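You operate a simulated robot arm through the tools that you are given. There is no shell and no other tool. Be economical: measure what you need, move in short steps, check, and stop when the job is done.

You run a simulated two-armed robot. Do the job below in one go: nothing can be reset, and whatever is moved stays where it is left.

## Task
On the top of the rear bench, fold the white cloth in half, so that its two short edges meet.
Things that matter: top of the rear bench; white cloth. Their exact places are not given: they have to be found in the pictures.

The check looks at the end state, three seconds after you hand in, the way a careful person would. Anything else that was tipped, shoved, dropped, spilled or broken makes it a failure. Flat cloth is picked up by pressing the open fingertips on it (5 to 10 N) and closing them slowly along it; thin cloth reads only 2 to 8 mm in the jaws.

## Robot
Two 7-joint arms with two-finger parallel grippers on one trunk, on a base that drives. Base frame: it is fixed to the floor where the robot stands at the start and does not move with it; the origin is under the middle of the robot, x ahead of it, y to its left, z up; the surface under the hand at the start is at about z = 750. Units: mm, rad, N and s.
The left shoulder is at the start at [70, 163, 1070], the right one opposite. With the tool pointing down near the work surface each hand reaches from about 400 to 880 mm from the robot's upright axis, wherever it stands, measured 20 degrees to its own side. Places, roughly: top of the rear bench [600, -1800, 800]. Payload 3.43 kg a hand.
The TCP of each hand is the grasp point between the finger pads, 34 mm short of the fingertips. In the tool frame z runs along the fingers and y along their closing line. The gripper opens to 128 mm. The fingers are 24 mm wide and 12 mm thick; the gripper's body (48 by 130 mm) begins 96 mm behind the TCP.
Orientation is that of the tool frame in the base frame, as [roll, pitch, yaw] about the fixed x, y, z axes, in that order (R = Rz(yaw) Ry(pitch) Rx(roll)). With the fingers straight down and closing along the base's y, the tool's x points along the base's -x, its y along +y and its z along -z.

## Interface
- The arms move only by the tool move_arm. It takes "left_commands", "right_commands" or both (then of equal length, played together; a hand with none holds still); each is a list of rows, each a list of 7 numbers: the shift along the tool's x, y, z in mm, then the turn, a rotation vector about the tool's x, y, z in rad, then the opening in per cent of the stroke, from 0 (shut) to 100 (fully open). In form: [[x, y, z, wx, wy, wz, hand], ...]. A call has 1 to 8 rows; each row is the pose to reach, as a shift and turn from the pose commanded when the call began, along the tool's axes at that moment. Each row takes 0.2 s and may step no farther than 50 mm and 0.15 rad from the row before; otherwise, or with a gripper value out of range, the whole call is refused. A pose out of reach is approached as far as the arm can. The call stops where the force on the tool passes 40 N (or 10 N more than at its start, if that is more) or the arm is blocked; 0.2 s more then pass. The fingers move at their own pace (about 153 mm/s each) and stop on an object; they squeeze with about 38 N. The grip force told is the motor's: it shows also when the fingers shut on nothing. Time passes only in rows, and 0.2 s behind the last, so rows that repeat a pose let the fingers close. It gives the time, the measured TCP pose, the force on the tool (base axes), the opening and the grip force at its end, in the units of the frame above (readings bear some noise), with the torque about the TCP (base axes, N m) and any sound that the robot's microphone picked up.
- Cameras (640 x 400 px; columns grow to the right, rows downward): "scene" is now at [136.9, -0.2, 1287.6]; the picture's right is [-0.01, -1.00, 0.00], its down [-0.66, 0.00, -0.75] and it looks along [0.75, -0.00, -0.66] (base axes); focal length 268 px, centre (320, 200). "left" rides on the left gripper at [76, 11, -160] in its tool frame; the picture's right is [-0.15, 0.99, 0.00], its down [-0.88, -0.13, -0.46] and it looks along [-0.45, -0.07, 0.89] (tool axes); focal length 234 px, centre (320, 200). "right" rides on the right gripper at [76, -11, -160] in its tool frame; the picture's right is [0.15, 0.99, 0.00], its down [-0.88, 0.13, -0.46] and it looks along [-0.45, 0.07, 0.89] (tool axes); focal length 234 px, centre (320, 200).
- capture(camera): a new picture of that camera. No time passes.
- lift_body(by): slides the trunk up (or, below 0, down) by that many mm; the arms and the scene camera ride with it, the base frame stays. It gives what a move gives, with no picture.
- base_move(legs): drives the robot by 1 to 6 legs, each [ahead, left, turn to the left] in mm, mm and rad, along the robot's own axes; the way and the turn of a leg run together, so that a leg with both is an arc; at most 1500 mm and 3.142 rad a leg. The arms and the cameras ride along, it lands a little off, and it stops where it bumps. It gives what a move gives.
- turn_head(pan, tilt): turns the head with the scene camera to pan (to the left, within 1.501 rad either way) and tilt (down, from -0.506 to 1.204), counted from straight ahead of the robot. It gives what a move gives.
- probe_pixels(camera, pixels): for up to 12 pixels [column, row] of the newest picture of that camera ("zoom" is the newest enlarged one), the place [x, y, z] in the base frame of the surface seen there, good to about 2 mm. No time passes.
- close_up(camera, box): a new picture of the part [left, top, right, bottom] of that camera's present view, enlarged. No time passes.
- hand_in(): hands the job in; it is judged then, once.

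Work in short steps. Measure before you move; look again where a grasp or a placing could have gone wrong, and mend it. You have 80 turns and 58 pictures in all, those below and enlarged ones among them. Open the grippers and draw the arms clear of the work before you hand the job in, unless the task says otherwise; then end with one line.

The tools are called as a command line: name --argument value ..., lists and objects as JSON in quotes. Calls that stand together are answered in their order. move_arm: Moves the arms, as the interface text tells. Its arguments: {"type":"object","properties":{"left_commands":{"type":"array"},"right_commands":{"type":"array"}},"required":[]} The other tools are called the same way: lift_body (by) slides the trunk up or down; base_move (legs) drives the base; turn_head (pan, tilt) turns the head that bears the scene camera; capture (camera) takes a picture; probe_pixels (camera, pixels) gives the place of the surface under pixels of a picture; close_up (camera, box) takes an enlarged picture of a part of a camera's view; hand_in () hands the job in.

At the start:

```text
time: 0.0
left_tool_pos: [541.8, 236.4, 962.8]
left_tool_rot: [3.141, 0.0, 3.141]
left_ft_force: [0.8, -0.3, 0.0]
left_moment: [-0.02, 0.01, -0.01]
left_finger_gap: 128.2
left_grip_force: 0.0
right_tool_pos: [701.3, -260.0, 966.9]
right_tool_rot: [3.141, 0.002, -3.141]
right_ft_force: [-0.1, 0.1, -0.4]
right_moment: [0.02, 0.03, 0.0]
right_finger_gap: 128.0
right_grip_force: 0.0
trunk travel left (down, up): [-550.0, 390.0]
robot x, y, heading: [0.4, 0.2, -0.005]
head pan, tilt: [-0.007, 0.723]
```

scene: 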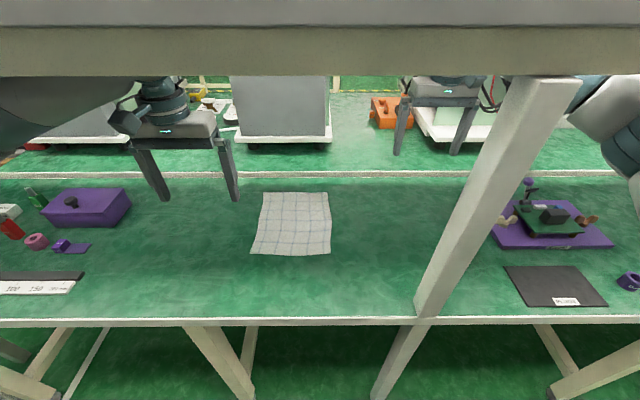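
right: 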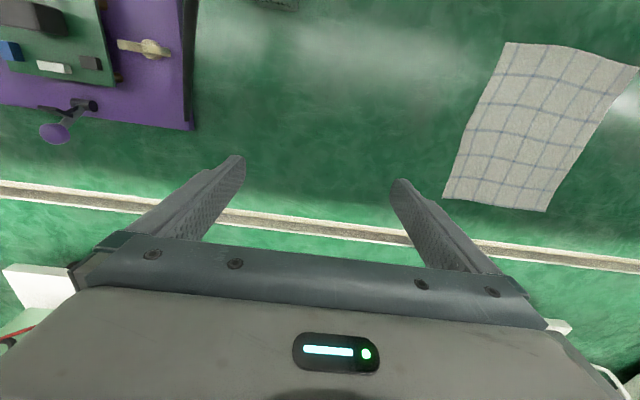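
left: 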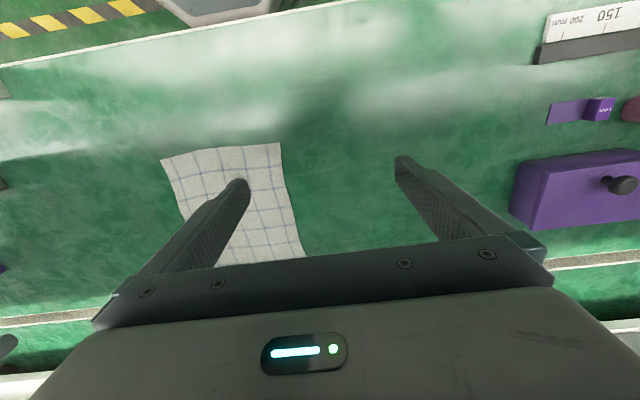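

The picture shows a white cloth on the bench ahead (290,225), but the rear bench is said to be near [600,-1800]. I turn the head right to look there before moving.

turn_head --pan -1.2 --tilt 0.45

capture --camera "scene"

```text
time: 1.4
left_tool_pos: [543.4, 236.1, 963.2]
left_tool_rot: [-3.141, 0.0, 3.14]
left_ft_force: [0.7, -0.4, 0.3]
left_moment: [0.0, -0.03, 0.0]
left_finger_gap: 128.1
left_grip_force: 0.0
right_tool_pos: [701.0, -259.3, 966.2]
right_tool_rot: [-3.142, -0.001, 3.141]
right_ft_force: [0.2, 0.2, 0.6]
right_moment: [-0.01, 0.01, 0.02]
right_finger_gap: 127.9
right_grip_force: 0.0
trunk travel left (down, up): [-550.0, 390.0]
robot x, y, heading: [-6.1, -1.8, 0.005]
head pan, tilt: [-1.201, 0.45]
```

```text
54 pictures are left
```

scene: 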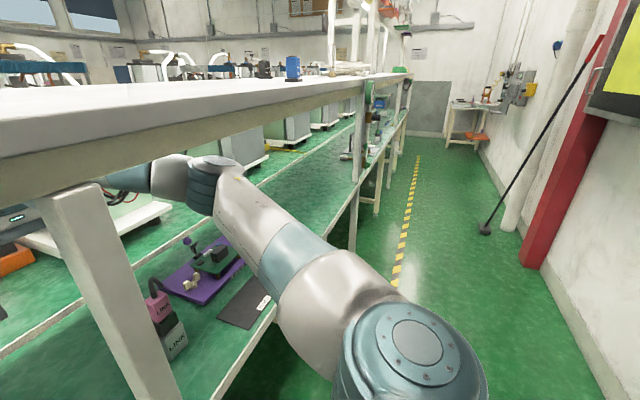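

The bench runs on to the right along -y, under a shelf. I probe its surface, the shelf, and the far bits.

probe_pixels --camera "scene" --pixels '[[240, 300], [320, 200], [330, 185], [350, 150], [378, 140], [400, 110], [200, 95], [380, 85], [475, 108], [340, 240], [400, 250], [290, 65]]'

close_up --camera "scene" --box '[280, 40, 440, 240]'

```text
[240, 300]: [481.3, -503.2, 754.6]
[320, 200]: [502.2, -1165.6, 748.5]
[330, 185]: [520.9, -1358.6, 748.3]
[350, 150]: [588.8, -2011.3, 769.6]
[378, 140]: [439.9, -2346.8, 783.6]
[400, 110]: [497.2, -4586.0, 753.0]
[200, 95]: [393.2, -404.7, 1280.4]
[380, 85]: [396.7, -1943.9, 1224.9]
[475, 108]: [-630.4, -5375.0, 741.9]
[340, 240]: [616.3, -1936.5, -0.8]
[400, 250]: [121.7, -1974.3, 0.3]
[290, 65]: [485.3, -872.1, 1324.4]
```

```text
2.00 times, centred on (360, 140) of scene
```

zoom: 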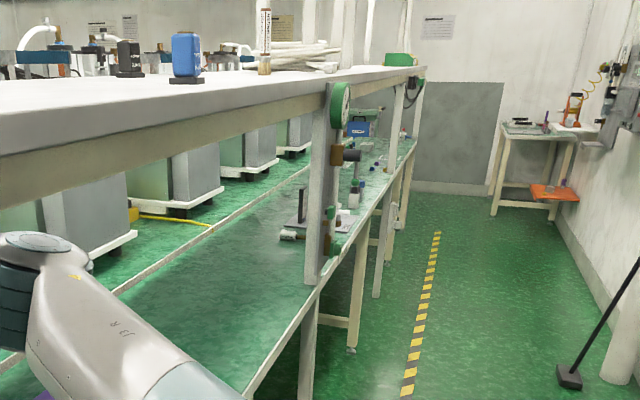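

The green bench top (z≈750) runs from here past y=-2000; the only white cloth seen is the one ahead. I turn back to look at it and measure its corners.

turn_head --pan 0.1 --tilt 0.75

close_up --camera "scene" --box '[220, 150, 440, 290]'

capture --camera "scene"

```text
time: 2.9
left_tool_pos: [542.0, 236.4, 963.3]
left_tool_rot: [-3.141, -0.001, 3.141]
left_ft_force: [1.1, 0.6, -0.6]
left_moment: [0.01, 0.02, -0.01]
left_finger_gap: 128.1
left_grip_force: 0.1
right_tool_pos: [700.7, -259.8, 968.0]
right_tool_rot: [3.14, 0.003, 3.142]
right_ft_force: [-0.2, -0.2, 0.3]
right_moment: [0.0, -0.01, -0.01]
right_finger_gap: 128.2
right_grip_force: 0.1
trunk travel left (down, up): [-550.0, 390.0]
robot x, y, heading: [0.6, -1.2, 0.001]
head pan, tilt: [0.099, 0.75]
```

```text
2.86 times, centred on (330, 220) of scene
```

zoom: 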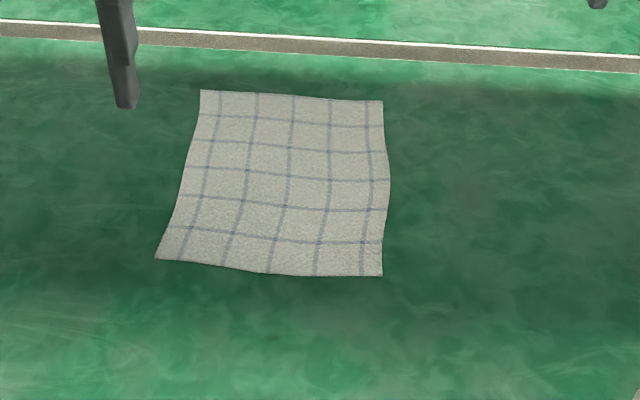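

```text
51 pictures are left
```

scene: 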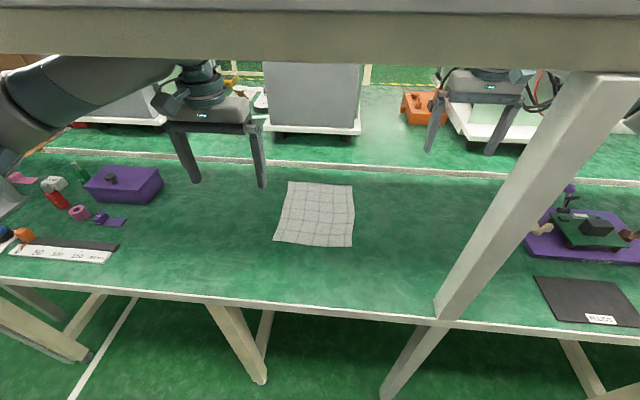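

The cloth's corners in the zoom lie near (201,91), (382,101), (381,276), (156,259). I probe just inside them and points around.

probe_pixels --camera "zoom" --pixels '[[203, 93], [380, 103], [380, 274], [159, 257], [185, 170], [388, 180], [291, 97], [268, 270], [290, 180], [440, 200], [270, 330], [300, 45]]'

probe_pixels --camera "scene" --pixels '[[436, 315], [585, 80], [330, 40], [330, 308], [160, 200], [120, 180], [310, 170], [480, 240]]'

```text
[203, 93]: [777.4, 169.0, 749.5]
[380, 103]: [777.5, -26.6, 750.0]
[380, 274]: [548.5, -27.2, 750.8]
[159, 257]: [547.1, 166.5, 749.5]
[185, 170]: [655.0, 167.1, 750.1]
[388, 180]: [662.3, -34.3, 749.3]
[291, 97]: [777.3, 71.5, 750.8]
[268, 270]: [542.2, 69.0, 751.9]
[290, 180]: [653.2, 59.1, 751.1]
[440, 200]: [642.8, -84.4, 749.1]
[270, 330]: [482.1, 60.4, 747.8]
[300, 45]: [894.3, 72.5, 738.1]
```

```text
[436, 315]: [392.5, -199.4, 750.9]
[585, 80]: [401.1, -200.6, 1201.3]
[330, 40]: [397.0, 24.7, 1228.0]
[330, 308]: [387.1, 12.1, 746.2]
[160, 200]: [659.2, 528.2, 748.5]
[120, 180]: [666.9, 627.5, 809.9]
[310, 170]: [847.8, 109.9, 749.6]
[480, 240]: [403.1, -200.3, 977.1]
```

The cloth spans x 545–778 and y −27–168, so its short edges run along y (195 mm) and the fold line is x≈661. A post stands at (400,−200), so I check how the right arm passes it.

turn_head --pan -0.7 --tilt 0.5

capture --camera "scene"

```text
time: 4.0
left_tool_pos: [542.0, 236.3, 964.0]
left_tool_rot: [-3.141, 0.001, -3.141]
left_ft_force: [-0.9, 0.4, 0.3]
left_moment: [0.02, 0.01, 0.03]
left_finger_gap: 128.0
left_grip_force: 0.1
right_tool_pos: [701.3, -259.5, 967.8]
right_tool_rot: [3.141, 0.0, 3.141]
right_ft_force: [0.4, 0.7, -0.2]
right_moment: [0.0, -0.01, 0.0]
right_finger_gap: 128.4
right_grip_force: 0.0
trunk travel left (down, up): [-550.0, 390.0]
robot x, y, heading: [-0.7, 1.8, -0.0]
head pan, tilt: [-0.7, 0.499]
```

```text
50 pictures are left
```

scene: 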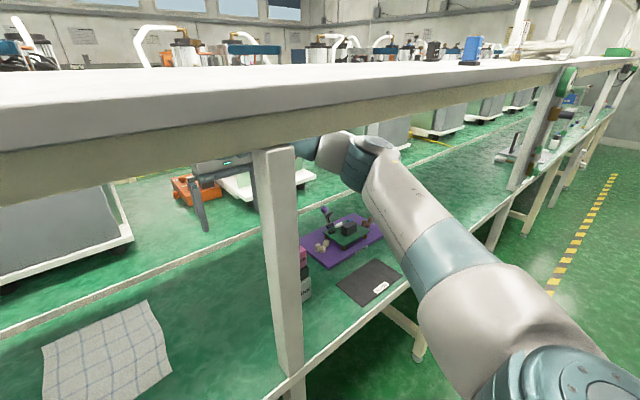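

probe_pixels --camera "scene" --pixels '[[400, 180], [370, 190], [375, 140], [350, 170], [320, 145], [440, 270], [290, 240], [267, 240], [300, 160], [530, 150]]'

```text
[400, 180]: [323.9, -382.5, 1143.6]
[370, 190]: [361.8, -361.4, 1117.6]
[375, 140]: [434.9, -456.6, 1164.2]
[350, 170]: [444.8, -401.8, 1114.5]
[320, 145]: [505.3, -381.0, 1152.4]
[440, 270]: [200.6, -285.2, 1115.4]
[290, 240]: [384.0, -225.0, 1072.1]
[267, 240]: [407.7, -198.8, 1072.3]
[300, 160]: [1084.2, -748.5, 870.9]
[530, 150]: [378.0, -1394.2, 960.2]
```

The post spans roughly x 384–424, y −225…−175, and the right elbow is beyond it at (430,−440). I test in free air whether the right hand gets over the cloth's right side past the post.

move_arm --right_commands '[[0, 40, 0, 0, 0, 0, 100], [0, 80, 0, 0, 0, 0, 100], [0, 120, 0, 0, 0, 0, 100], [0, 160, 0, 0, 0, 0, 100], [0, 200, 0, 0, 0, 0, 100], [0, 240, 0, 0, 0, 0, 100], [0, 240, 0, 0, 0, 0, 100]]'

capture --camera "scene"

```text
time: 5.6
left_tool_pos: [544.2, 220.5, 967.1]
left_tool_rot: [3.129, -0.002, 3.138]
left_ft_force: [0.1, 0.6, 0.6]
left_moment: [0.0, -0.04, -0.03]
left_finger_gap: 128.0
left_grip_force: 0.1
right_tool_pos: [702.4, -39.5, 969.2]
right_tool_rot: [3.126, 0.002, 3.131]
right_ft_force: [-0.3, 0.3, 0.0]
right_moment: [-0.01, -0.01, 0.0]
right_finger_gap: 127.8
right_grip_force: 0.1
trunk travel left (down, up): [-550.0, 390.0]
robot x, y, heading: [-2.6, 1.9, 0.001]
head pan, tilt: [-0.7, 0.499]
```

```text
49 pictures are left
```

scene: 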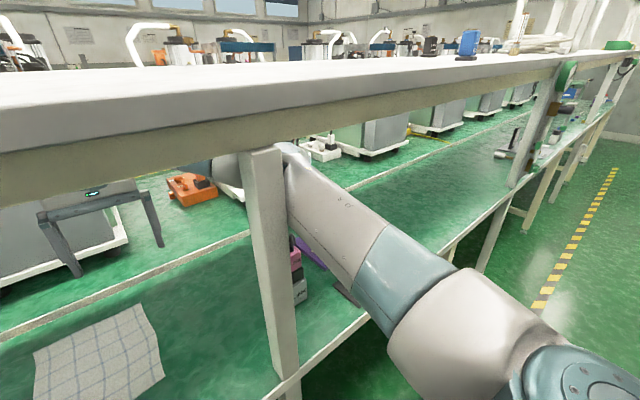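

Both hands slid about 16 mm in −y and rolled slightly, so the right forearm presses on the post. I back the right hand off, then look down to see how much room there is to drive forward.

move_arm --right_commands '[[0, -40, 0, 0, 0, 0, 100], [0, -80, 0, 0, 0, 0, 100], [0, -120, 0, 0, 0, 0, 100], [0, -160, 0, 0, 0, 0, 100], [0, -200, 0, 0, 0, 0, 100]]'

turn_head --pan 0.0 --tilt 1.2

capture --camera "scene"

```text
time: 6.8
left_tool_pos: [541.5, 233.7, 963.9]
left_tool_rot: [3.14, 0.001, 3.141]
left_ft_force: [-0.7, -0.7, 0.2]
left_moment: [0.03, -0.01, -0.01]
left_finger_gap: 128.1
left_grip_force: 0.1
right_tool_pos: [700.5, -222.9, 967.0]
right_tool_rot: [3.139, 0.001, -3.14]
right_ft_force: [-0.2, -0.4, -0.2]
right_moment: [0.04, 0.02, 0.01]
right_finger_gap: 127.9
right_grip_force: 0.1
trunk travel left (down, up): [-550.0, 390.0]
robot x, y, heading: [0.9, 0.1, 0.0]
head pan, tilt: [-0.7, 0.499]
```

```text
time: 7.9
left_tool_pos: [542.3, 236.5, 963.6]
left_tool_rot: [3.14, -0.001, 3.14]
left_ft_force: [0.4, 0.0, -0.5]
left_moment: [-0.02, -0.03, -0.03]
left_finger_gap: 128.1
left_grip_force: 0.1
right_tool_pos: [700.7, -219.5, 967.6]
right_tool_rot: [-3.141, -0.001, 3.14]
right_ft_force: [0.4, 0.1, -0.2]
right_moment: [0.01, 0.0, 0.02]
right_finger_gap: 128.2
right_grip_force: 0.1
trunk travel left (down, up): [-550.0, 390.0]
robot x, y, heading: [1.6, -0.1, 0.001]
head pan, tilt: [0.0, 1.201]
```

```text
48 pictures are left
```

scene: 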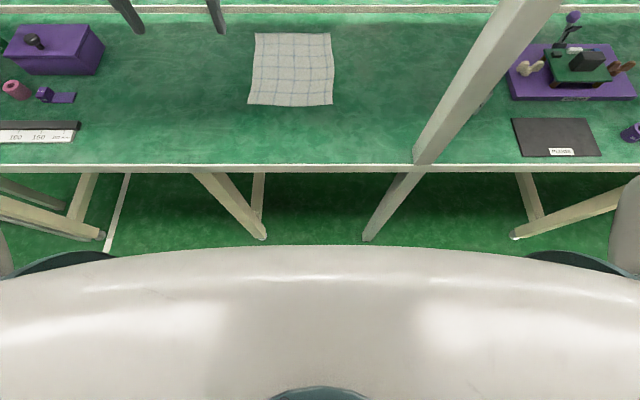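

I probe the robot's own front edge and the dark shapes next to it to learn the clearance to the bench edge (x≈387).

probe_pixels --camera "scene" --pixels '[[320, 252], [320, 243], [60, 265], [590, 262], [260, 235], [370, 235], [100, 235], [150, 265], [320, 167]]'

```text
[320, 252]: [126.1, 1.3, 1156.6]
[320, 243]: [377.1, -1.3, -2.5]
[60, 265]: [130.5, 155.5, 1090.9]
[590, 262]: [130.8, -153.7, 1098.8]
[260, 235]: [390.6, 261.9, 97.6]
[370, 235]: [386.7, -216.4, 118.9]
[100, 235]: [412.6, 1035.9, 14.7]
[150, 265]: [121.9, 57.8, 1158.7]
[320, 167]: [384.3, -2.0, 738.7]
```

Instead of driving, I can tilt the right hand so that its wrist stays to the right, away from the post, with the fingers closing along x. I first yaw both hands in the air, with the cameras turned to the outer sides.

move_arm --left_commands '[[0, 0, 0, 0, 0, 0.14, 100], [0, 0, 0, 0, 0, 0.28, 100], [0, 0, 0, 0, 0, 0.42, 100], [0, 0, 0, 0, 0, 0.56, 100], [0, 0, 0, 0, 0, 0.7, 100], [0, 0, 0, 0, 0, 0.84, 100], [0, 0, 0, 0, 0, 0.98, 100], [0, 0, 0, 0, 0, 1.12, 100]]' --right_commands '[[0, 0, 0, 0, 0, -0.14, 100], [0, 0, 0, 0, 0, -0.28, 100], [0, 0, 0, 0, 0, -0.42, 100], [0, 0, 0, 0, 0, -0.56, 100], [0, 0, 0, 0, 0, -0.7, 100], [0, 0, 0, 0, 0, -0.84, 100], [0, 0, 0, 0, 0, -0.98, 100], [0, 0, 0, 0, 0, -1.12, 100]]'

move_arm --left_commands '[[0, 0, 0, 0, 0, 0.14, 100], [0, 0, 0, 0, 0, 0.28, 100], [0, 0, 0, 0, 0, 0.42, 100], [0, 0, 0, 0, 0, 0.45, 100]]' --right_commands '[[0, 0, 0, 0, 0, -0.14, 100], [0, 0, 0, 0, 0, -0.28, 100], [0, 0, 0, 0, 0, -0.42, 100], [0, 0, 0, 0, 0, -0.45, 100]]'

```text
time: 9.9
left_tool_pos: [550.2, 236.7, 958.6]
left_tool_rot: [-3.136, -0.01, 2.026]
left_ft_force: [-1.2, 1.3, 0.1]
left_moment: [-0.01, -0.15, 0.02]
left_finger_gap: 128.0
left_grip_force: 0.1
right_tool_pos: [629.1, -249.4, 976.1]
right_tool_rot: [3.118, -0.028, -2.282]
right_ft_force: [-0.1, -0.6, 0.0]
right_moment: [-0.02, 0.02, 0.01]
right_finger_gap: 127.9
right_grip_force: 0.1
right hand out of reach, approached as far as the arm can: row 5, 6, 7, 8
trunk travel left (down, up): [-550.0, 390.0]
robot x, y, heading: [6.5, -2.0, 0.012]
head pan, tilt: [0.0, 1.201]
stopped in row 8 (left hand): the arm was blocked; the commanded pose is now the measured one
```

```text
time: 10.9
left_tool_pos: [555.5, 231.8, 956.5]
left_tool_rot: [-3.125, -0.01, 1.574]
left_ft_force: [-0.1, -0.5, 0.6]
left_moment: [-0.01, 0.03, 0.01]
left_finger_gap: 128.2
left_grip_force: 0.2
right_tool_pos: [524.6, -182.5, 975.3]
right_tool_rot: [3.113, -0.004, -1.851]
right_ft_force: [0.6, 0.4, 0.3]
right_moment: [0.01, -0.02, -0.03]
right_finger_gap: 128.2
right_grip_force: 0.0
right hand out of reach, approached as far as the arm can: row 1, 2, 3, 4
trunk travel left (down, up): [-550.0, 390.0]
robot x, y, heading: [2.6, -2.7, 0.007]
head pan, tilt: [0.0, 1.201]
```

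The left yaw worked, though with a bump. The right hand can't hold that yaw there and drifted to (525,−182). I look at the arms.

turn_head --pan -0.35 --tilt 0.6

capture --camera "scene"

```text
time: 11.9
left_tool_pos: [554.5, 230.7, 956.6]
left_tool_rot: [-3.128, -0.01, 1.574]
left_ft_force: [-0.5, 0.4, 0.8]
left_moment: [-0.02, 0.0, -0.03]
left_finger_gap: 127.9
left_grip_force: 0.0
right_tool_pos: [523.2, -183.2, 975.2]
right_tool_rot: [3.115, -0.007, -1.851]
right_ft_force: [0.6, 0.1, 0.8]
right_moment: [-0.02, 0.01, 0.0]
right_finger_gap: 128.0
right_grip_force: 0.0
trunk travel left (down, up): [-550.0, 390.0]
robot x, y, heading: [2.6, 0.9, 0.004]
head pan, tilt: [-0.351, 0.6]
```

```text
47 pictures are left
```

scene: 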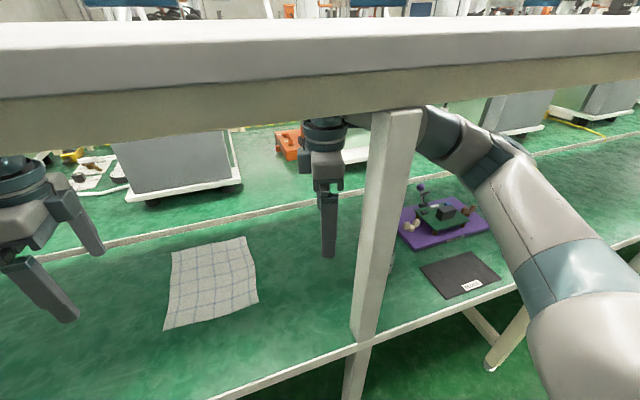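

The right elbow now swings well clear of the post and the fingers close roughly along x. I try shifting the right hand toward +y with this posture.

move_arm --right_commands '[[-30, 0, 0, 0, 0, 0, 100], [-60, 0, 0, 0, 0, 0, 100], [-90, 0, 0, 0, 0, 0, 100], [-120, 0, 0, 0, 0, 0, 100], [-150, 0, 0, 0, 0, 0, 100], [-150, 0, 0, 0, 0, 0, 100]]'

capture --camera "scene"

```text
time: 13.3
left_tool_pos: [549.7, 226.0, 960.1]
left_tool_rot: [-3.132, -0.014, 1.573]
left_ft_force: [-0.7, -0.3, 0.0]
left_moment: [0.0, -0.02, 0.04]
left_finger_gap: 128.1
left_grip_force: 0.1
right_tool_pos: [557.1, -43.3, 975.0]
right_tool_rot: [3.115, -0.003, -1.839]
right_ft_force: [-0.1, 0.3, 0.3]
right_moment: [0.03, 0.01, -0.02]
right_finger_gap: 128.0
right_grip_force: 0.0
trunk travel left (down, up): [-550.0, 390.0]
robot x, y, heading: [4.9, -3.8, 0.005]
head pan, tilt: [-0.351, 0.6]
```

```text
46 pictures are left
```

scene: 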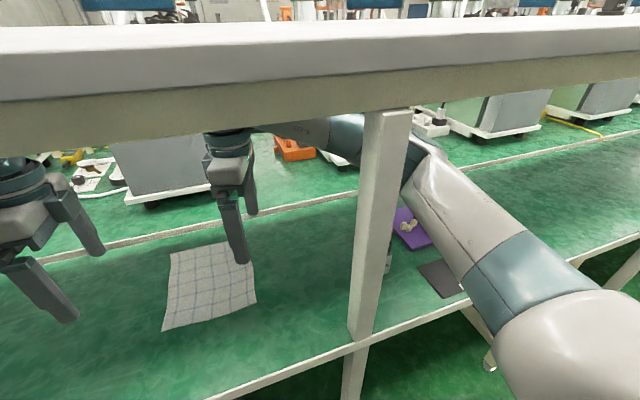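

This posture reaches (557,−43) with the forearm passing behind the post. Next I test, still in the air, whether it can go on to the far edge at about (757,−20), relaxing the yaw on the way.

move_arm --right_commands '[[-10, -23, 0, 0, 0, 0.09, 100], [-20, -46, 0, 0, 0, 0.18, 100], [-30, -69, 0, 0, 0, 0.27, 100], [-40, -92, 0, 0, 0, 0.36, 100], [-50, -115, 0, 0, 0, 0.45, 100], [-60, -138, 0, 0, 0, 0.54, 100], [-70, -161, 0, 0, 0, 0.63, 100], [-79, -185, 0, 0, 0, 0.7, 100]]'

capture --camera "scene"

```text
time: 15.3
left_tool_pos: [603.1, 148.7, 969.4]
left_tool_rot: [-3.141, -0.018, 1.452]
left_ft_force: [-0.1, 0.0, -0.8]
left_moment: [0.01, -0.01, -0.02]
left_finger_gap: 128.0
left_grip_force: 0.0
right_tool_pos: [777.1, -115.5, 974.1]
right_tool_rot: [3.128, -0.013, -2.646]
right_ft_force: [-0.7, 0.0, 0.1]
right_moment: [0.0, 0.0, -0.01]
right_finger_gap: 128.1
right_grip_force: 0.1
trunk travel left (down, up): [-550.0, 390.0]
robot x, y, heading: [42.1, -6.3, -0.121]
head pan, tilt: [-0.351, 0.6]
stopped in row 8 (right hand): the arm was blocked; the commanded pose is now the measured one
```

```text
45 pictures are left
```

scene: 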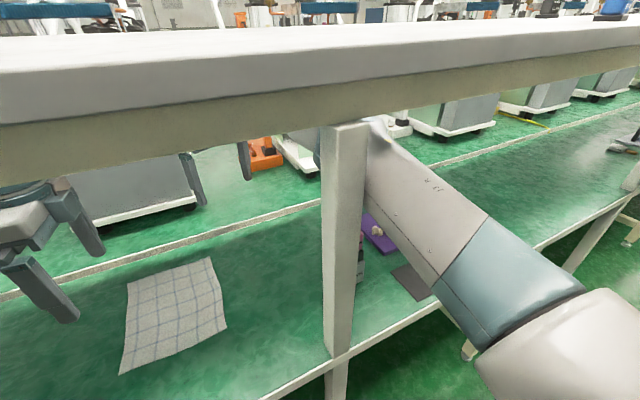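

The right elbow struck the post and turned the robot by −0.12 rad, so the right arm can't work here. I withdraw it to the right and will fold with the left arm alone.

move_arm --right_commands '[[18, -15, 0, 0, 0, 0.07, 100], [36, -30, 0, 0, 0, 0.14, 100], [54, -45, 0, 0, 0, 0.21, 100], [72, -60, 0, 0, 0, 0.28, 100], [90, -75, 0, 0, 0, 0.35, 100], [108, -90, 0, 0, 0, 0.42, 100], [124, -103, 0, 0, 0, 0.49, 100], [150, -130, 0, 0, 0, 0.49, 100]]'

capture --camera "scene"

```text
time: 17.1
left_tool_pos: [609.5, 167.6, 961.2]
left_tool_rot: [-3.138, -0.002, 1.455]
left_ft_force: [0.0, 0.4, -0.6]
left_moment: [-0.01, -0.01, 0.03]
left_finger_gap: 128.0
left_grip_force: 0.1
right_tool_pos: [713.6, -277.5, 975.2]
right_tool_rot: [-3.13, -0.021, -3.132]
right_ft_force: [-0.3, -0.4, 0.0]
right_moment: [0.04, 0.0, 0.03]
right_finger_gap: 128.1
right_grip_force: 0.0
trunk travel left (down, up): [-550.0, 390.0]
robot x, y, heading: [44.7, -5.8, -0.107]
head pan, tilt: [-0.351, 0.6]
```

```text
44 pictures are left
```

scene: 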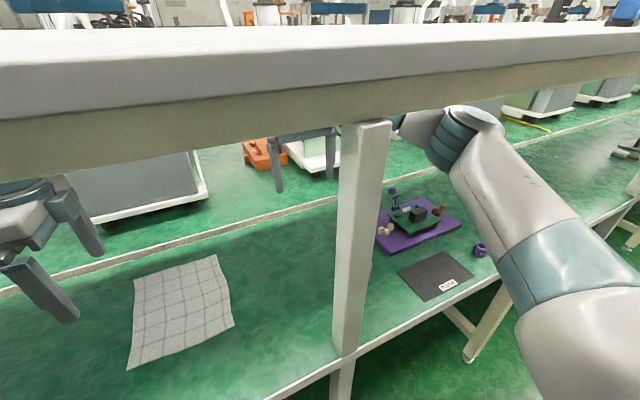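

The right arm is clear again. I back the base up slightly, sidestep right and square the heading, so the left arm has a comfortable range over the cloth.

base_move --legs '[[-50, -50, 0.107]]'

turn_head --pan 0.15 --tilt 0.75

capture --camera "scene"

capture --camera "left"

```text
time: 18.1
left_tool_pos: [535.9, 183.1, 960.7]
left_tool_rot: [-3.138, -0.002, 1.563]
left_ft_force: [-0.2, 0.0, 0.4]
left_moment: [0.03, 0.07, 0.02]
left_finger_gap: 127.8
left_grip_force: 0.0
right_tool_pos: [689.3, -250.2, 975.7]
right_tool_rot: [-3.133, -0.024, -3.024]
right_ft_force: [-0.1, -0.4, -0.1]
right_moment: [-0.02, -0.01, 0.0]
right_finger_gap: 128.1
right_grip_force: 0.0
trunk travel left (down, up): [-550.0, 390.0]
robot x, y, heading: [-9.7, -49.2, -0.007]
head pan, tilt: [-0.351, 0.6]
```

```text
time: 19.0
left_tool_pos: [535.5, 182.8, 961.2]
left_tool_rot: [-3.138, -0.001, 1.565]
left_ft_force: [-0.2, -0.5, 0.3]
left_moment: [0.01, -0.02, 0.03]
left_finger_gap: 128.1
left_grip_force: 0.0
right_tool_pos: [688.9, -249.6, 974.7]
right_tool_rot: [-3.131, -0.024, -3.026]
right_ft_force: [-0.5, -0.8, -0.7]
right_moment: [-0.01, 0.02, -0.01]
right_finger_gap: 127.8
right_grip_force: 0.0
trunk travel left (down, up): [-550.0, 390.0]
robot x, y, heading: [-8.5, -49.9, -0.0]
head pan, tilt: [0.15, 0.75]
```

```text
43 pictures are left
```

scene: 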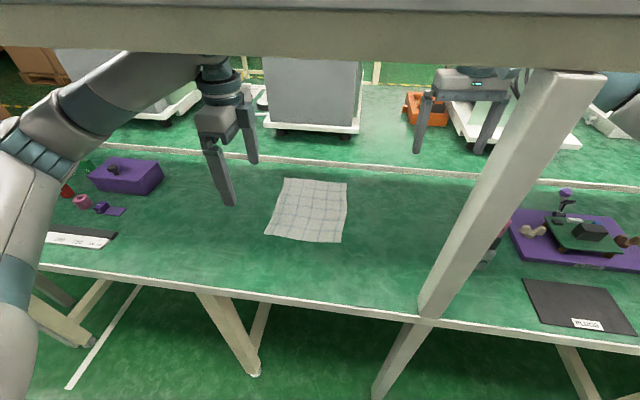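

```text
42 pictures are left
```

left: 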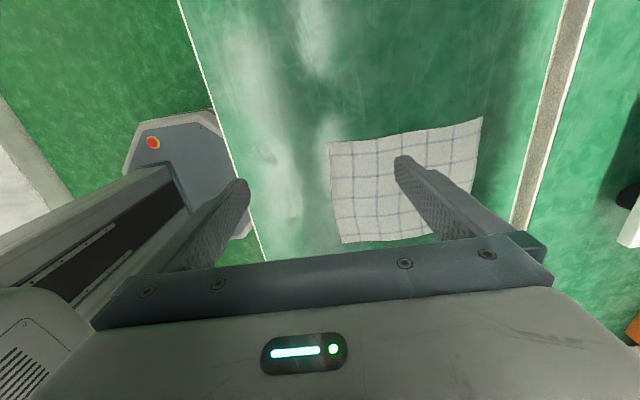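

The robot is squared at (−9,−50) and the left hand's fingers close along x. I'll take the middle of the far edge (777,71) and fold it toward the robot. First I bring the left hand above it at z≈830 with the opening reduced.

move_arm --left_commands '[[-18, 38, 10, 0, 0, 0, 60], [-36, 76, 30, 0, 0, 0, 40], [-54, 114, 55, 0, 0, 0, 14], [-72, 152, 80, 0, 0, 0, 14], [-92, 190, 105, 0, 0, 0, 14], [-112, 228, 131, 0, 0, 0, 14], [-112, 228, 131, 0, 0, 0, 14]]'

capture --camera "left"

capture --camera "scene"

```text
refused: row 6 steps farther than a row can; nothing moved
```

```text
41 pictures are left
```

left: 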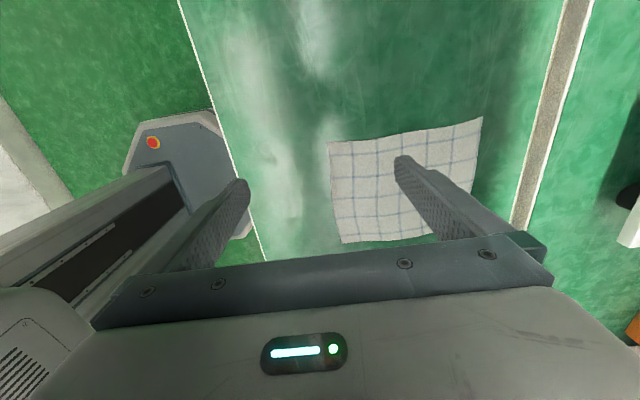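

```text
40 pictures are left
```

scene: 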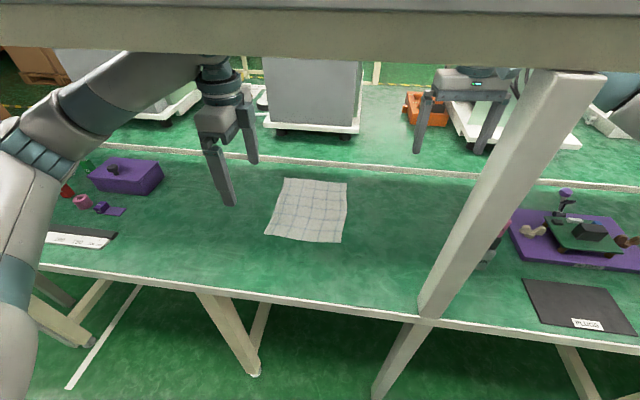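

The call was refused for one row that stepped slightly too far. I repeat it with smaller steps.

move_arm --left_commands '[[-16, 33, 10, 0, 0, 0, 60], [-32, 66, 25, 0, 0, 0, 40], [-48, 99, 45, 0, 0, 0, 14], [-64, 132, 65, 0, 0, 0, 14], [-80, 165, 88, 0, 0, 0, 14], [-96, 197, 110, 0, 0, 0, 14], [-112, 228, 131, 0, 0, 0, 14], [-112, 228, 131, 0, 0, 0, 14]]'

capture --camera "left"

capture --camera "scene"

```text
time: 20.8
left_tool_pos: [761.9, 71.4, 829.3]
left_tool_rot: [-3.138, 0.0, 1.564]
left_ft_force: [0.2, 1.7, 0.3]
left_moment: [0.04, -0.01, 0.01]
left_finger_gap: 18.1
left_grip_force: 0.0
right_tool_pos: [689.1, -248.7, 974.9]
right_tool_rot: [-3.131, -0.023, -3.026]
right_ft_force: [-0.2, -0.6, -0.1]
right_moment: [0.0, 0.0, -0.05]
right_finger_gap: 128.0
right_grip_force: 0.0
trunk travel left (down, up): [-550.0, 390.0]
robot x, y, heading: [-9.8, -52.5, -0.006]
head pan, tilt: [0.15, 0.75]
```

```text
39 pictures are left
```

left: 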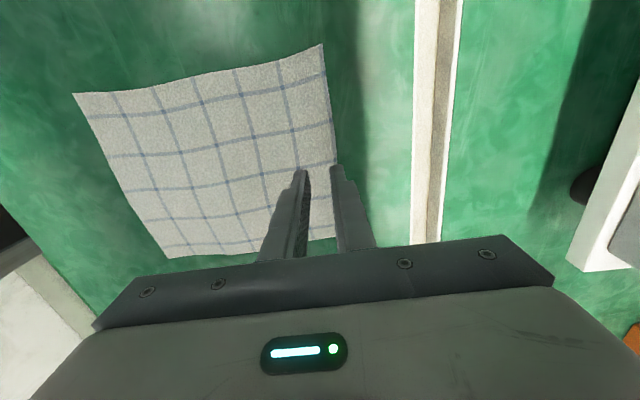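

```text
38 pictures are left
```

scene: 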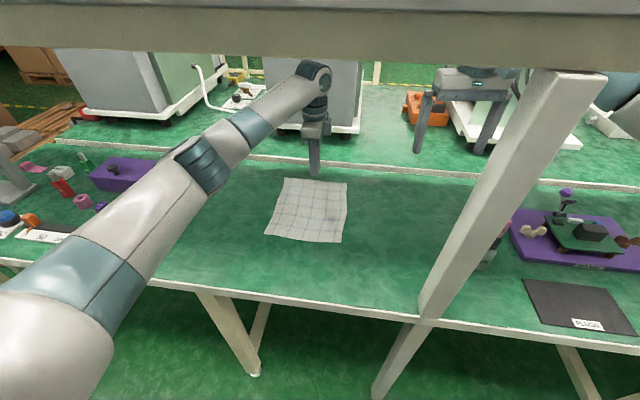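

The hand is above the edge at (762,71,829) with an 18 mm gap. I lower it to just touching.

move_arm --left_commands '[[0, 0, 20, 0, 0, 0, 14], [0, 0, 38, 0, 0, 0, 14], [0, 0, 43, 0, 0, 0, 14], [0, 0, 46, 0, 0, 0, 14], [0, 0, 46, 0, 0, 0, 14]]'

```text
time: 22.0
left_tool_pos: [761.7, 69.3, 784.5]
left_tool_rot: [-3.139, -0.001, 1.564]
left_ft_force: [-0.7, 0.3, 13.6]
left_moment: [0.01, -0.07, 0.03]
left_finger_gap: 17.7
left_grip_force: 0.0
right_tool_pos: [689.1, -250.3, 976.8]
right_tool_rot: [-3.132, -0.024, -3.025]
right_ft_force: [0.5, 0.6, -0.9]
right_moment: [0.0, -0.01, 0.0]
right_finger_gap: 128.1
right_grip_force: 0.0
trunk travel left (down, up): [-550.0, 390.0]
robot x, y, heading: [-12.3, -51.0, -0.007]
head pan, tilt: [0.15, 0.75]
```

Contact force is 13.6 N, a bit much. I ease up half a millimetre and close slowly.

move_arm --left_commands '[[0, 0, -0.5, 0, 0, 0, 14], [0, 0, -0.5, 0, 0, 0, 11], [0, 0, -0.5, 0, 0, 0, 8], [0, 0, -0.5, 0, 0, 0, 5], [0, 0, -0.5, 0, 0, 0, 2], [0, 0, -0.5, 0, 0, 0, 0], [0, 0, -0.5, 0, 0, 0, 0]]'

close_up --camera "left" --box '[200, 100, 440, 250]'

```text
time: 23.6
left_tool_pos: [762.1, 70.2, 784.7]
left_tool_rot: [-3.139, 0.001, 1.565]
left_ft_force: [2.7, 0.7, 25.7]
left_moment: [-0.07, -0.2, -0.03]
left_finger_gap: 0.0
left_grip_force: 32.5
right_tool_pos: [688.3, -249.1, 975.4]
right_tool_rot: [-3.132, -0.023, -3.025]
right_ft_force: [0.5, 0.5, 0.4]
right_moment: [-0.01, -0.03, 0.0]
right_finger_gap: 128.0
right_grip_force: 0.0
trunk travel left (down, up): [-550.0, 390.0]
robot x, y, heading: [-7.7, -51.7, -0.005]
head pan, tilt: [0.15, 0.75]
```

```text
2.67 times, centred on (320, 175) of left
```

zoom: 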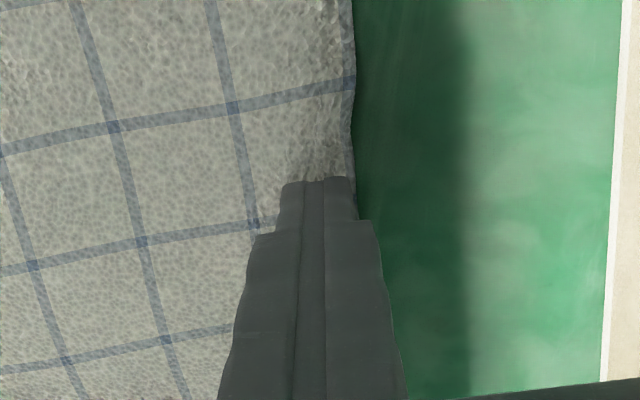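

The gap reads 0.0, so nothing is caught; the outer finger was too close to the edge. I lift, open to about 45 mm, shift 16 mm inward and press lightly again.

move_arm --left_commands '[[0, 0, -12, 0, 0, 0, 0], [0, -16, -12, 0, 0, 0, 35], [0, -16, -12, 0, 0, 0, 35], [0, -16, -4, 0, 0, 0, 35], [0, -16, -0.5, 0, 0, 0, 35], [0, -16, -0.5, 0, 0, 0, 35]]'

```text
time: 25.0
left_tool_pos: [745.7, 69.0, 785.5]
left_tool_rot: [-3.138, -0.001, 1.565]
left_ft_force: [-1.8, 0.0, 7.8]
left_moment: [0.02, -0.18, 0.0]
left_finger_gap: 44.1
left_grip_force: 0.0
right_tool_pos: [689.2, -249.8, 975.6]
right_tool_rot: [-3.132, -0.023, -3.026]
right_ft_force: [1.0, 0.0, -0.5]
right_moment: [0.03, -0.01, -0.02]
right_finger_gap: 128.1
right_grip_force: 0.0
trunk travel left (down, up): [-550.0, 390.0]
robot x, y, heading: [-12.9, -49.6, -0.005]
head pan, tilt: [0.15, 0.75]
```

Force is 7.8 N with the gap at 44 mm, which is in the right range. I close slowly in small steps.

move_arm --left_commands '[[0, 0, 0, 0, 0, 0, 30], [0, 0, 0, 0, 0, 0, 25], [0, 0, 0, 0, 0, 0, 20], [0, 0, 0, 0, 0, 0, 15], [0, 0, 0, 0, 0, 0, 10], [0, 0, 0, 0, 0, 0, 6], [0, 0, 0, 0, 0, 0, 3], [0, 0, 0, 0, 0, 0, 0]]'

close_up --camera "left" --box '[200, 100, 440, 250]'

```text
time: 26.8
left_tool_pos: [747.2, 69.7, 785.6]
left_tool_rot: [-3.138, 0.0, 1.563]
left_ft_force: [4.8, 0.6, 17.3]
left_moment: [-0.06, -0.25, 0.01]
left_finger_gap: 1.8
left_grip_force: 36.7
right_tool_pos: [689.7, -248.9, 974.9]
right_tool_rot: [-3.13, -0.022, -3.024]
right_ft_force: [-0.2, -0.2, -0.1]
right_moment: [0.0, 0.0, -0.01]
right_finger_gap: 128.1
right_grip_force: 0.1
trunk travel left (down, up): [-550.0, 390.0]
robot x, y, heading: [-8.7, -49.9, -0.003]
head pan, tilt: [0.15, 0.75]
```

```text
2.67 times, centred on (320, 175) of left
```

zoom: 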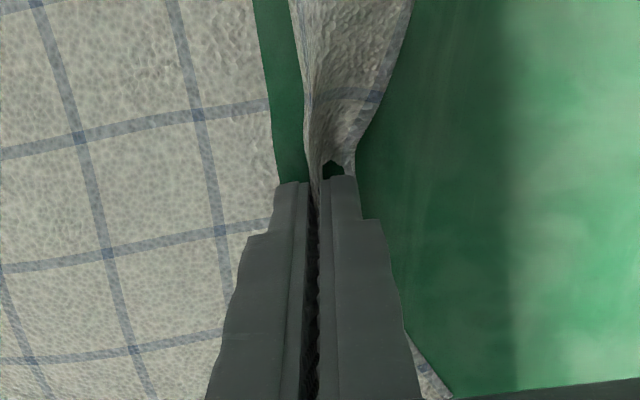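

The gap is 1.8 mm and a ridge of cloth stands between the fingers. I lift 60 mm and check.

move_arm --left_commands '[[0, 0, -10, 0, 0, 0, 0], [0, -5, -25, 0, 0, 0, 0], [0, -10, -40, 0, 0, 0, 0], [0, -15, -60, 0, 0, 0, 0], [0, -15, -60, 0, 0, 0, 0]]'

close_up --camera "scene" --box '[220, 130, 420, 260]'

capture --camera "left"

```text
time: 28.0
left_tool_pos: [730.4, 69.5, 845.2]
left_tool_rot: [-3.137, 0.0, 1.562]
left_ft_force: [-0.3, 0.2, -0.5]
left_moment: [-0.01, 0.02, -0.01]
left_finger_gap: 2.0
left_grip_force: 36.9
right_tool_pos: [688.0, -248.3, 975.5]
right_tool_rot: [-3.132, -0.024, -3.024]
right_ft_force: [-0.4, -0.3, -0.2]
right_moment: [0.02, 0.02, 0.02]
right_finger_gap: 128.0
right_grip_force: 0.0
trunk travel left (down, up): [-550.0, 390.0]
robot x, y, heading: [-8.3, -48.8, -0.007]
head pan, tilt: [0.15, 0.75]
```

```text
3.08 times, centred on (320, 195) of scene
```

zoom: 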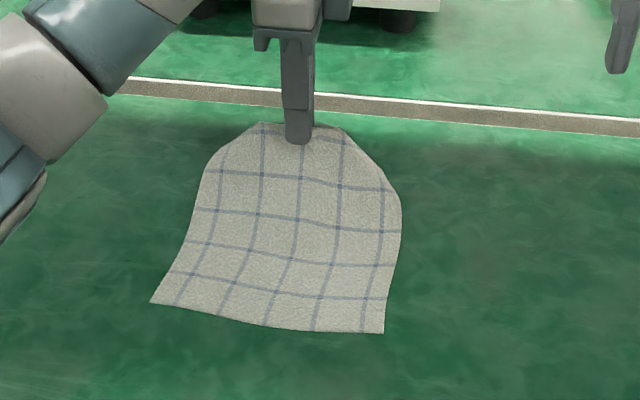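

```text
34 pictures are left
```

left: 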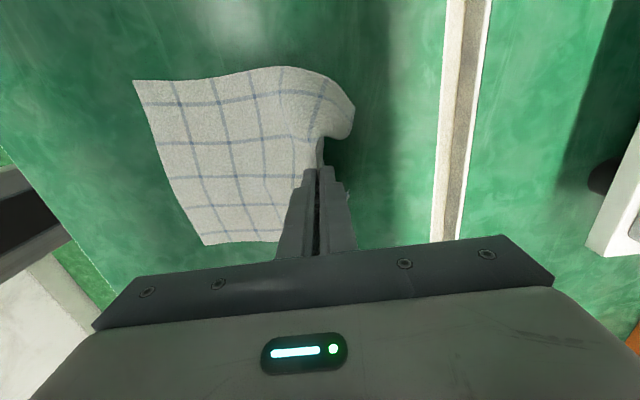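

The mid far edge is held and the corners hang freely. I carry it in an arc over the fold line, tilting the fingers forward (+x) as it comes over so that the edge lies outward.

move_arm --left_commands '[[0, -28, -24, -0.1, 0, 0, 0], [0, -57, -31, -0.2, 0, 0, 0], [0, -92, -30, -0.34, 0, 0, 0], [0, -126, -20, -0.48, 0, 0, 0], [0, -159, 3, -0.62, 0, 0, 0], [0, -181, 25, -0.75, 0, 0, 0], [0, -192, 36, -0.8, 0, 0, 0], [0, -192, 36, -0.8, 0, 0, 0]]'

close_up --camera "scene" --box '[220, 130, 420, 260]'

capture --camera "left"

```text
time: 29.8
left_tool_pos: [539.0, 71.3, 808.6]
left_tool_rot: [2.344, -0.001, 1.565]
left_ft_force: [-0.1, -0.6, -0.7]
left_moment: [0.01, 0.03, 0.02]
left_finger_gap: 1.8
left_grip_force: 36.0
right_tool_pos: [689.2, -249.6, 974.2]
right_tool_rot: [-3.13, -0.023, -3.024]
right_ft_force: [-0.6, -0.5, -0.5]
right_moment: [0.0, 0.0, -0.02]
right_finger_gap: 128.2
right_grip_force: 0.1
trunk travel left (down, up): [-550.0, 390.0]
robot x, y, heading: [-10.2, -47.3, -0.006]
head pan, tilt: [0.15, 0.75]
```

```text
3.08 times, centred on (320, 195) of scene
```

zoom: 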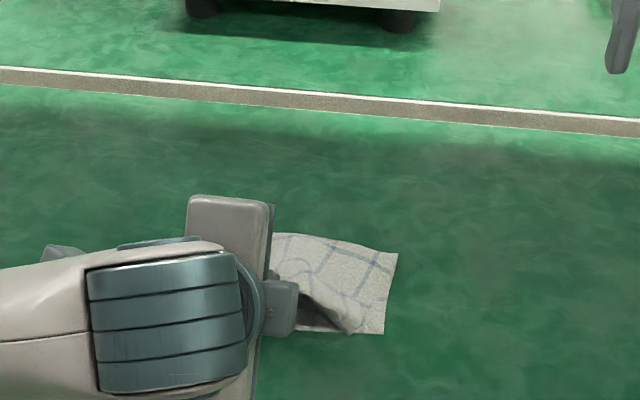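

```text
32 pictures are left
```

left: 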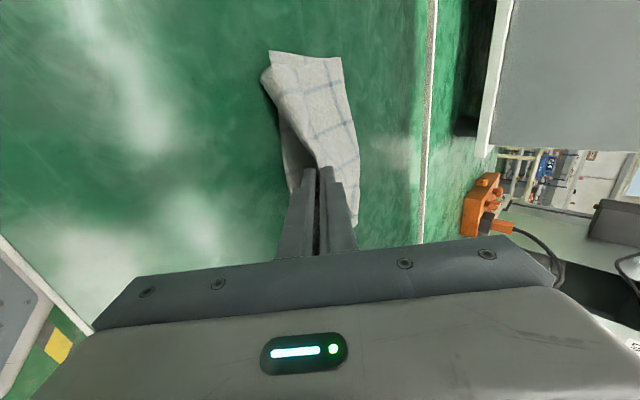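

The fold has come over and the right corner lies near the near edge. The jaws hold about 44 mm of gathered cloth, so the tips should land near x≈590. I lower the hand while moving back +x.

move_arm --left_commands '[[0, 7, 7, 0, 0, 0, 0], [0, 14, 14, 0, 0, 0, 0], [0, 22, 22, 0, 0, 0, 0], [0, 22, 22, 0, 0, 0, 0]]'

capture --camera "left"

```text
time: 30.8
left_tool_pos: [570.5, 70.8, 808.4]
left_tool_rot: [2.346, -0.002, 1.563]
left_ft_force: [0.4, -0.6, 0.2]
left_moment: [-0.02, 0.03, 0.0]
left_finger_gap: 1.9
left_grip_force: 36.6
right_tool_pos: [689.4, -250.5, 975.7]
right_tool_rot: [-3.132, -0.023, -3.025]
right_ft_force: [0.8, 0.1, 0.6]
right_moment: [-0.01, 0.0, 0.04]
right_finger_gap: 128.3
right_grip_force: 0.1
trunk travel left (down, up): [-550.0, 390.0]
robot x, y, heading: [-7.2, -48.3, -0.003]
head pan, tilt: [0.15, 0.75]
```

```text
31 pictures are left
```

left: 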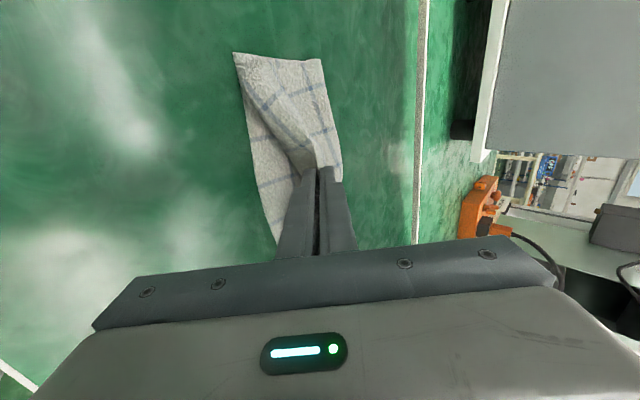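

That call moved along the tilted axes, leaving the tips at x≈595 and z≈785. I lower 14 mm in base z, open moderately and draw straight back along the fingers.

move_arm --left_commands '[[0, -13, 7, 0, 0, 0, 0], [0, -13, 7, 0, 0, 0, 8], [0, -12, 6, 0, 0, 0, 16], [0, -10, 2, 0, 0, 0, 24], [0, -10, -15, 0, 0, 0, 30], [0, -5, -40, 0, 0, 0, 34], [0, 0, -75, 0, 0, 0, 34], [0, 20, -115, 0, 0, 0, 34]]'

capture --camera "left"

close_up --camera "scene" --box '[220, 130, 420, 260]'

```text
time: 32.6
left_tool_pos: [519.1, 64.2, 905.1]
left_tool_rot: [2.35, -0.003, 1.565]
left_ft_force: [0.2, 0.1, 0.4]
left_moment: [-0.05, -0.01, -0.04]
left_finger_gap: 43.6
left_grip_force: 0.1
left hand out of reach, approached as far as the arm can: row 8
right_tool_pos: [690.2, -250.6, 974.9]
right_tool_rot: [-3.132, -0.023, -3.025]
right_ft_force: [-0.4, -0.2, 0.4]
right_moment: [0.0, 0.01, 0.01]
right_finger_gap: 127.8
right_grip_force: 0.0
trunk travel left (down, up): [-550.0, 390.0]
robot x, y, heading: [-7.0, -48.0, -0.003]
head pan, tilt: [0.15, 0.75]
```

```text
30 pictures are left
```

left: 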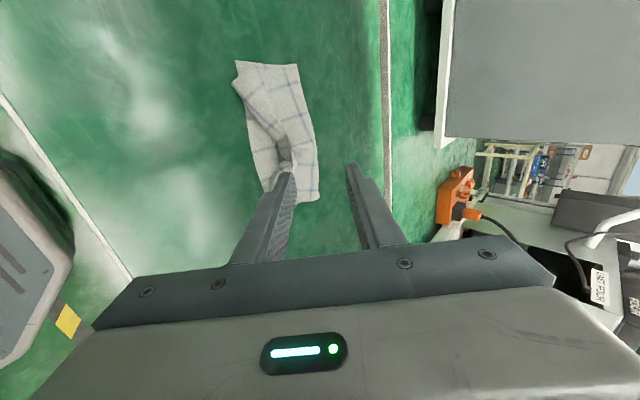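

```text
3.08 times, centred on (320, 195) of scene
```

zoom: 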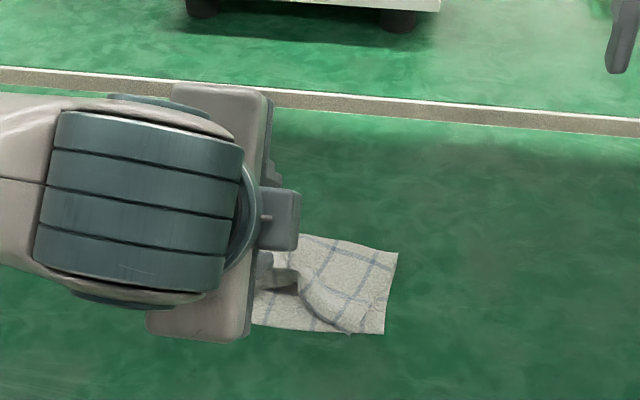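

The cloth is released. I move the hand left (+y) out of the scene camera's view to see the result.

move_arm --left_commands '[[45, 0, 0, 0, 0, 0, 34], [90, 0, 0, 0.1, 0, 0, 34], [135, 0, 0, 0.25, 0, 0, 34], [180, 0, 0, 0.4, 0, 0, 34], [225, 0, 0, 0.55, 0, 0, 34], [225, 0, 0, 0.7, 0, 0, 34], [225, 0, 0, 0.8, 0, 0, 34]]'

close_up --camera "scene" --box '[240, 170, 400, 270]'

```text
time: 34.2
left_tool_pos: [517.6, 289.5, 905.5]
left_tool_rot: [-3.136, 0.0, 1.564]
left_ft_force: [-1.2, -0.8, 0.4]
left_moment: [-0.03, 0.02, -0.01]
left_finger_gap: 43.3
left_grip_force: 0.0
left hand out of reach, approached as far as the arm can: row 1, 2
right_tool_pos: [689.4, -249.9, 976.7]
right_tool_rot: [-3.13, -0.022, -3.025]
right_ft_force: [-0.6, -0.1, 0.7]
right_moment: [-0.01, -0.01, -0.03]
right_finger_gap: 128.1
right_grip_force: 0.1
trunk travel left (down, up): [-550.0, 390.0]
robot x, y, heading: [-4.7, -50.6, 0.0]
head pan, tilt: [0.15, 0.75]
```

```text
4.00 times, centred on (320, 220) of scene
```

zoom: 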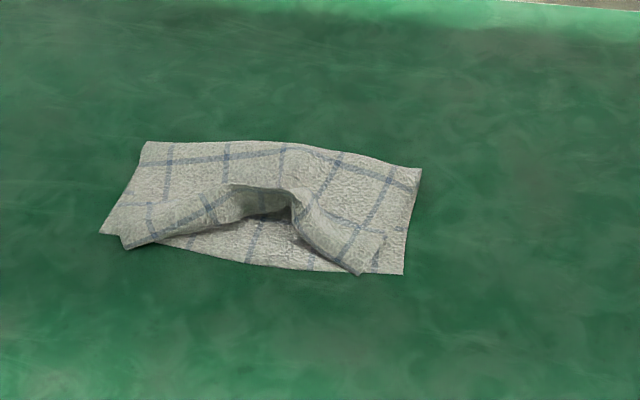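

A good start: the top-layer corners at (130,250) and (362,273) reached the near edge but are drawn inward, and the middle is rolled back in an arch around (260,205). I measure these.

probe_pixels --camera "zoom" --pixels '[[126, 247], [104, 231], [360, 271], [400, 271], [417, 172], [150, 145], [240, 188], [292, 192], [262, 195], [250, 258], [290, 150], [215, 205]]'

probe_pixels --camera "zoom" --pixels '[[290, 212], [265, 216], [330, 240], [355, 240], [170, 225], [305, 218], [345, 262], [225, 215], [160, 205], [135, 235]]'

```text
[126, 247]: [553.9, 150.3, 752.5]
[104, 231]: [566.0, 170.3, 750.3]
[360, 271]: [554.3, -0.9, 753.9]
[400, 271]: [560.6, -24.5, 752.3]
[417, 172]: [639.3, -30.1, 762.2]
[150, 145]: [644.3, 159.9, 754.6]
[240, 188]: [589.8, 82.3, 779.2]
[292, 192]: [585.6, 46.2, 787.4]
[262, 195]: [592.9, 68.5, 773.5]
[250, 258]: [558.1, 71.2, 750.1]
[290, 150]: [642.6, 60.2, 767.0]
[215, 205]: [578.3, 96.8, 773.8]
```

```text
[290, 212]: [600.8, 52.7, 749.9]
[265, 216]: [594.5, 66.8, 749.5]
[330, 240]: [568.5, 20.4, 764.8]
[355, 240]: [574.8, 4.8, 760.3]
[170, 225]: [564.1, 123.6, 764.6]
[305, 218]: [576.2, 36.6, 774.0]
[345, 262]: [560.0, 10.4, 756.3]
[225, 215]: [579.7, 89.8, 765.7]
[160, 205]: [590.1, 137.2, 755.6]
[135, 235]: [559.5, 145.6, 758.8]
```

The edge is 195 mm long but its corners are only about 151 mm apart, which makes the arch, so the top corners must be spread. I'll pinch only the raised rim left of the arch near (565,128), keeping the tips just above the lower layer, and pull it outward. First I move above it.

move_arm --left_commands '[[-35, 10, 15, 0, 0, 0, 32], [-70, 20, 30, 0, 0, 0, 32], [-110, 32, 45, 0, 0, 0, 32], [-140, 42, 58, 0, 0, 0, 32], [-161, 47, 75, 0, 0, 0, 32], [-161, 47, 100, 0, 0, 0, 32], [-161, 47, 113, 0, 0, 0, 32], [-161, 47, 113, 0, 0, 0, 32]]'

close_up --camera "left" --box '[160, 60, 480, 260]'

```text
time: 36.0
left_tool_pos: [565.1, 129.5, 791.5]
left_tool_rot: [-3.138, 0.002, 1.563]
left_ft_force: [0.3, -0.4, -0.4]
left_moment: [0.01, -0.04, 0.02]
left_finger_gap: 41.1
left_grip_force: 0.1
right_tool_pos: [689.7, -249.2, 975.0]
right_tool_rot: [-3.132, -0.021, -3.022]
right_ft_force: [0.1, 0.3, -0.2]
right_moment: [0.05, 0.0, -0.02]
right_finger_gap: 128.1
right_grip_force: 0.0
trunk travel left (down, up): [-550.0, 390.0]
robot x, y, heading: [-9.2, -47.2, -0.004]
head pan, tilt: [0.15, 0.75]
```

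```text
2.00 times, centred on (320, 160) of left
```

zoom: 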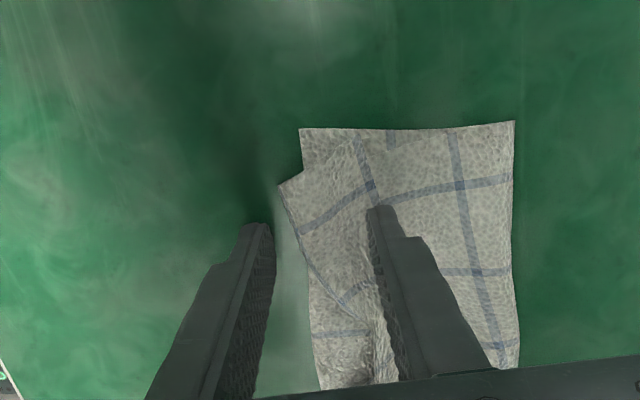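

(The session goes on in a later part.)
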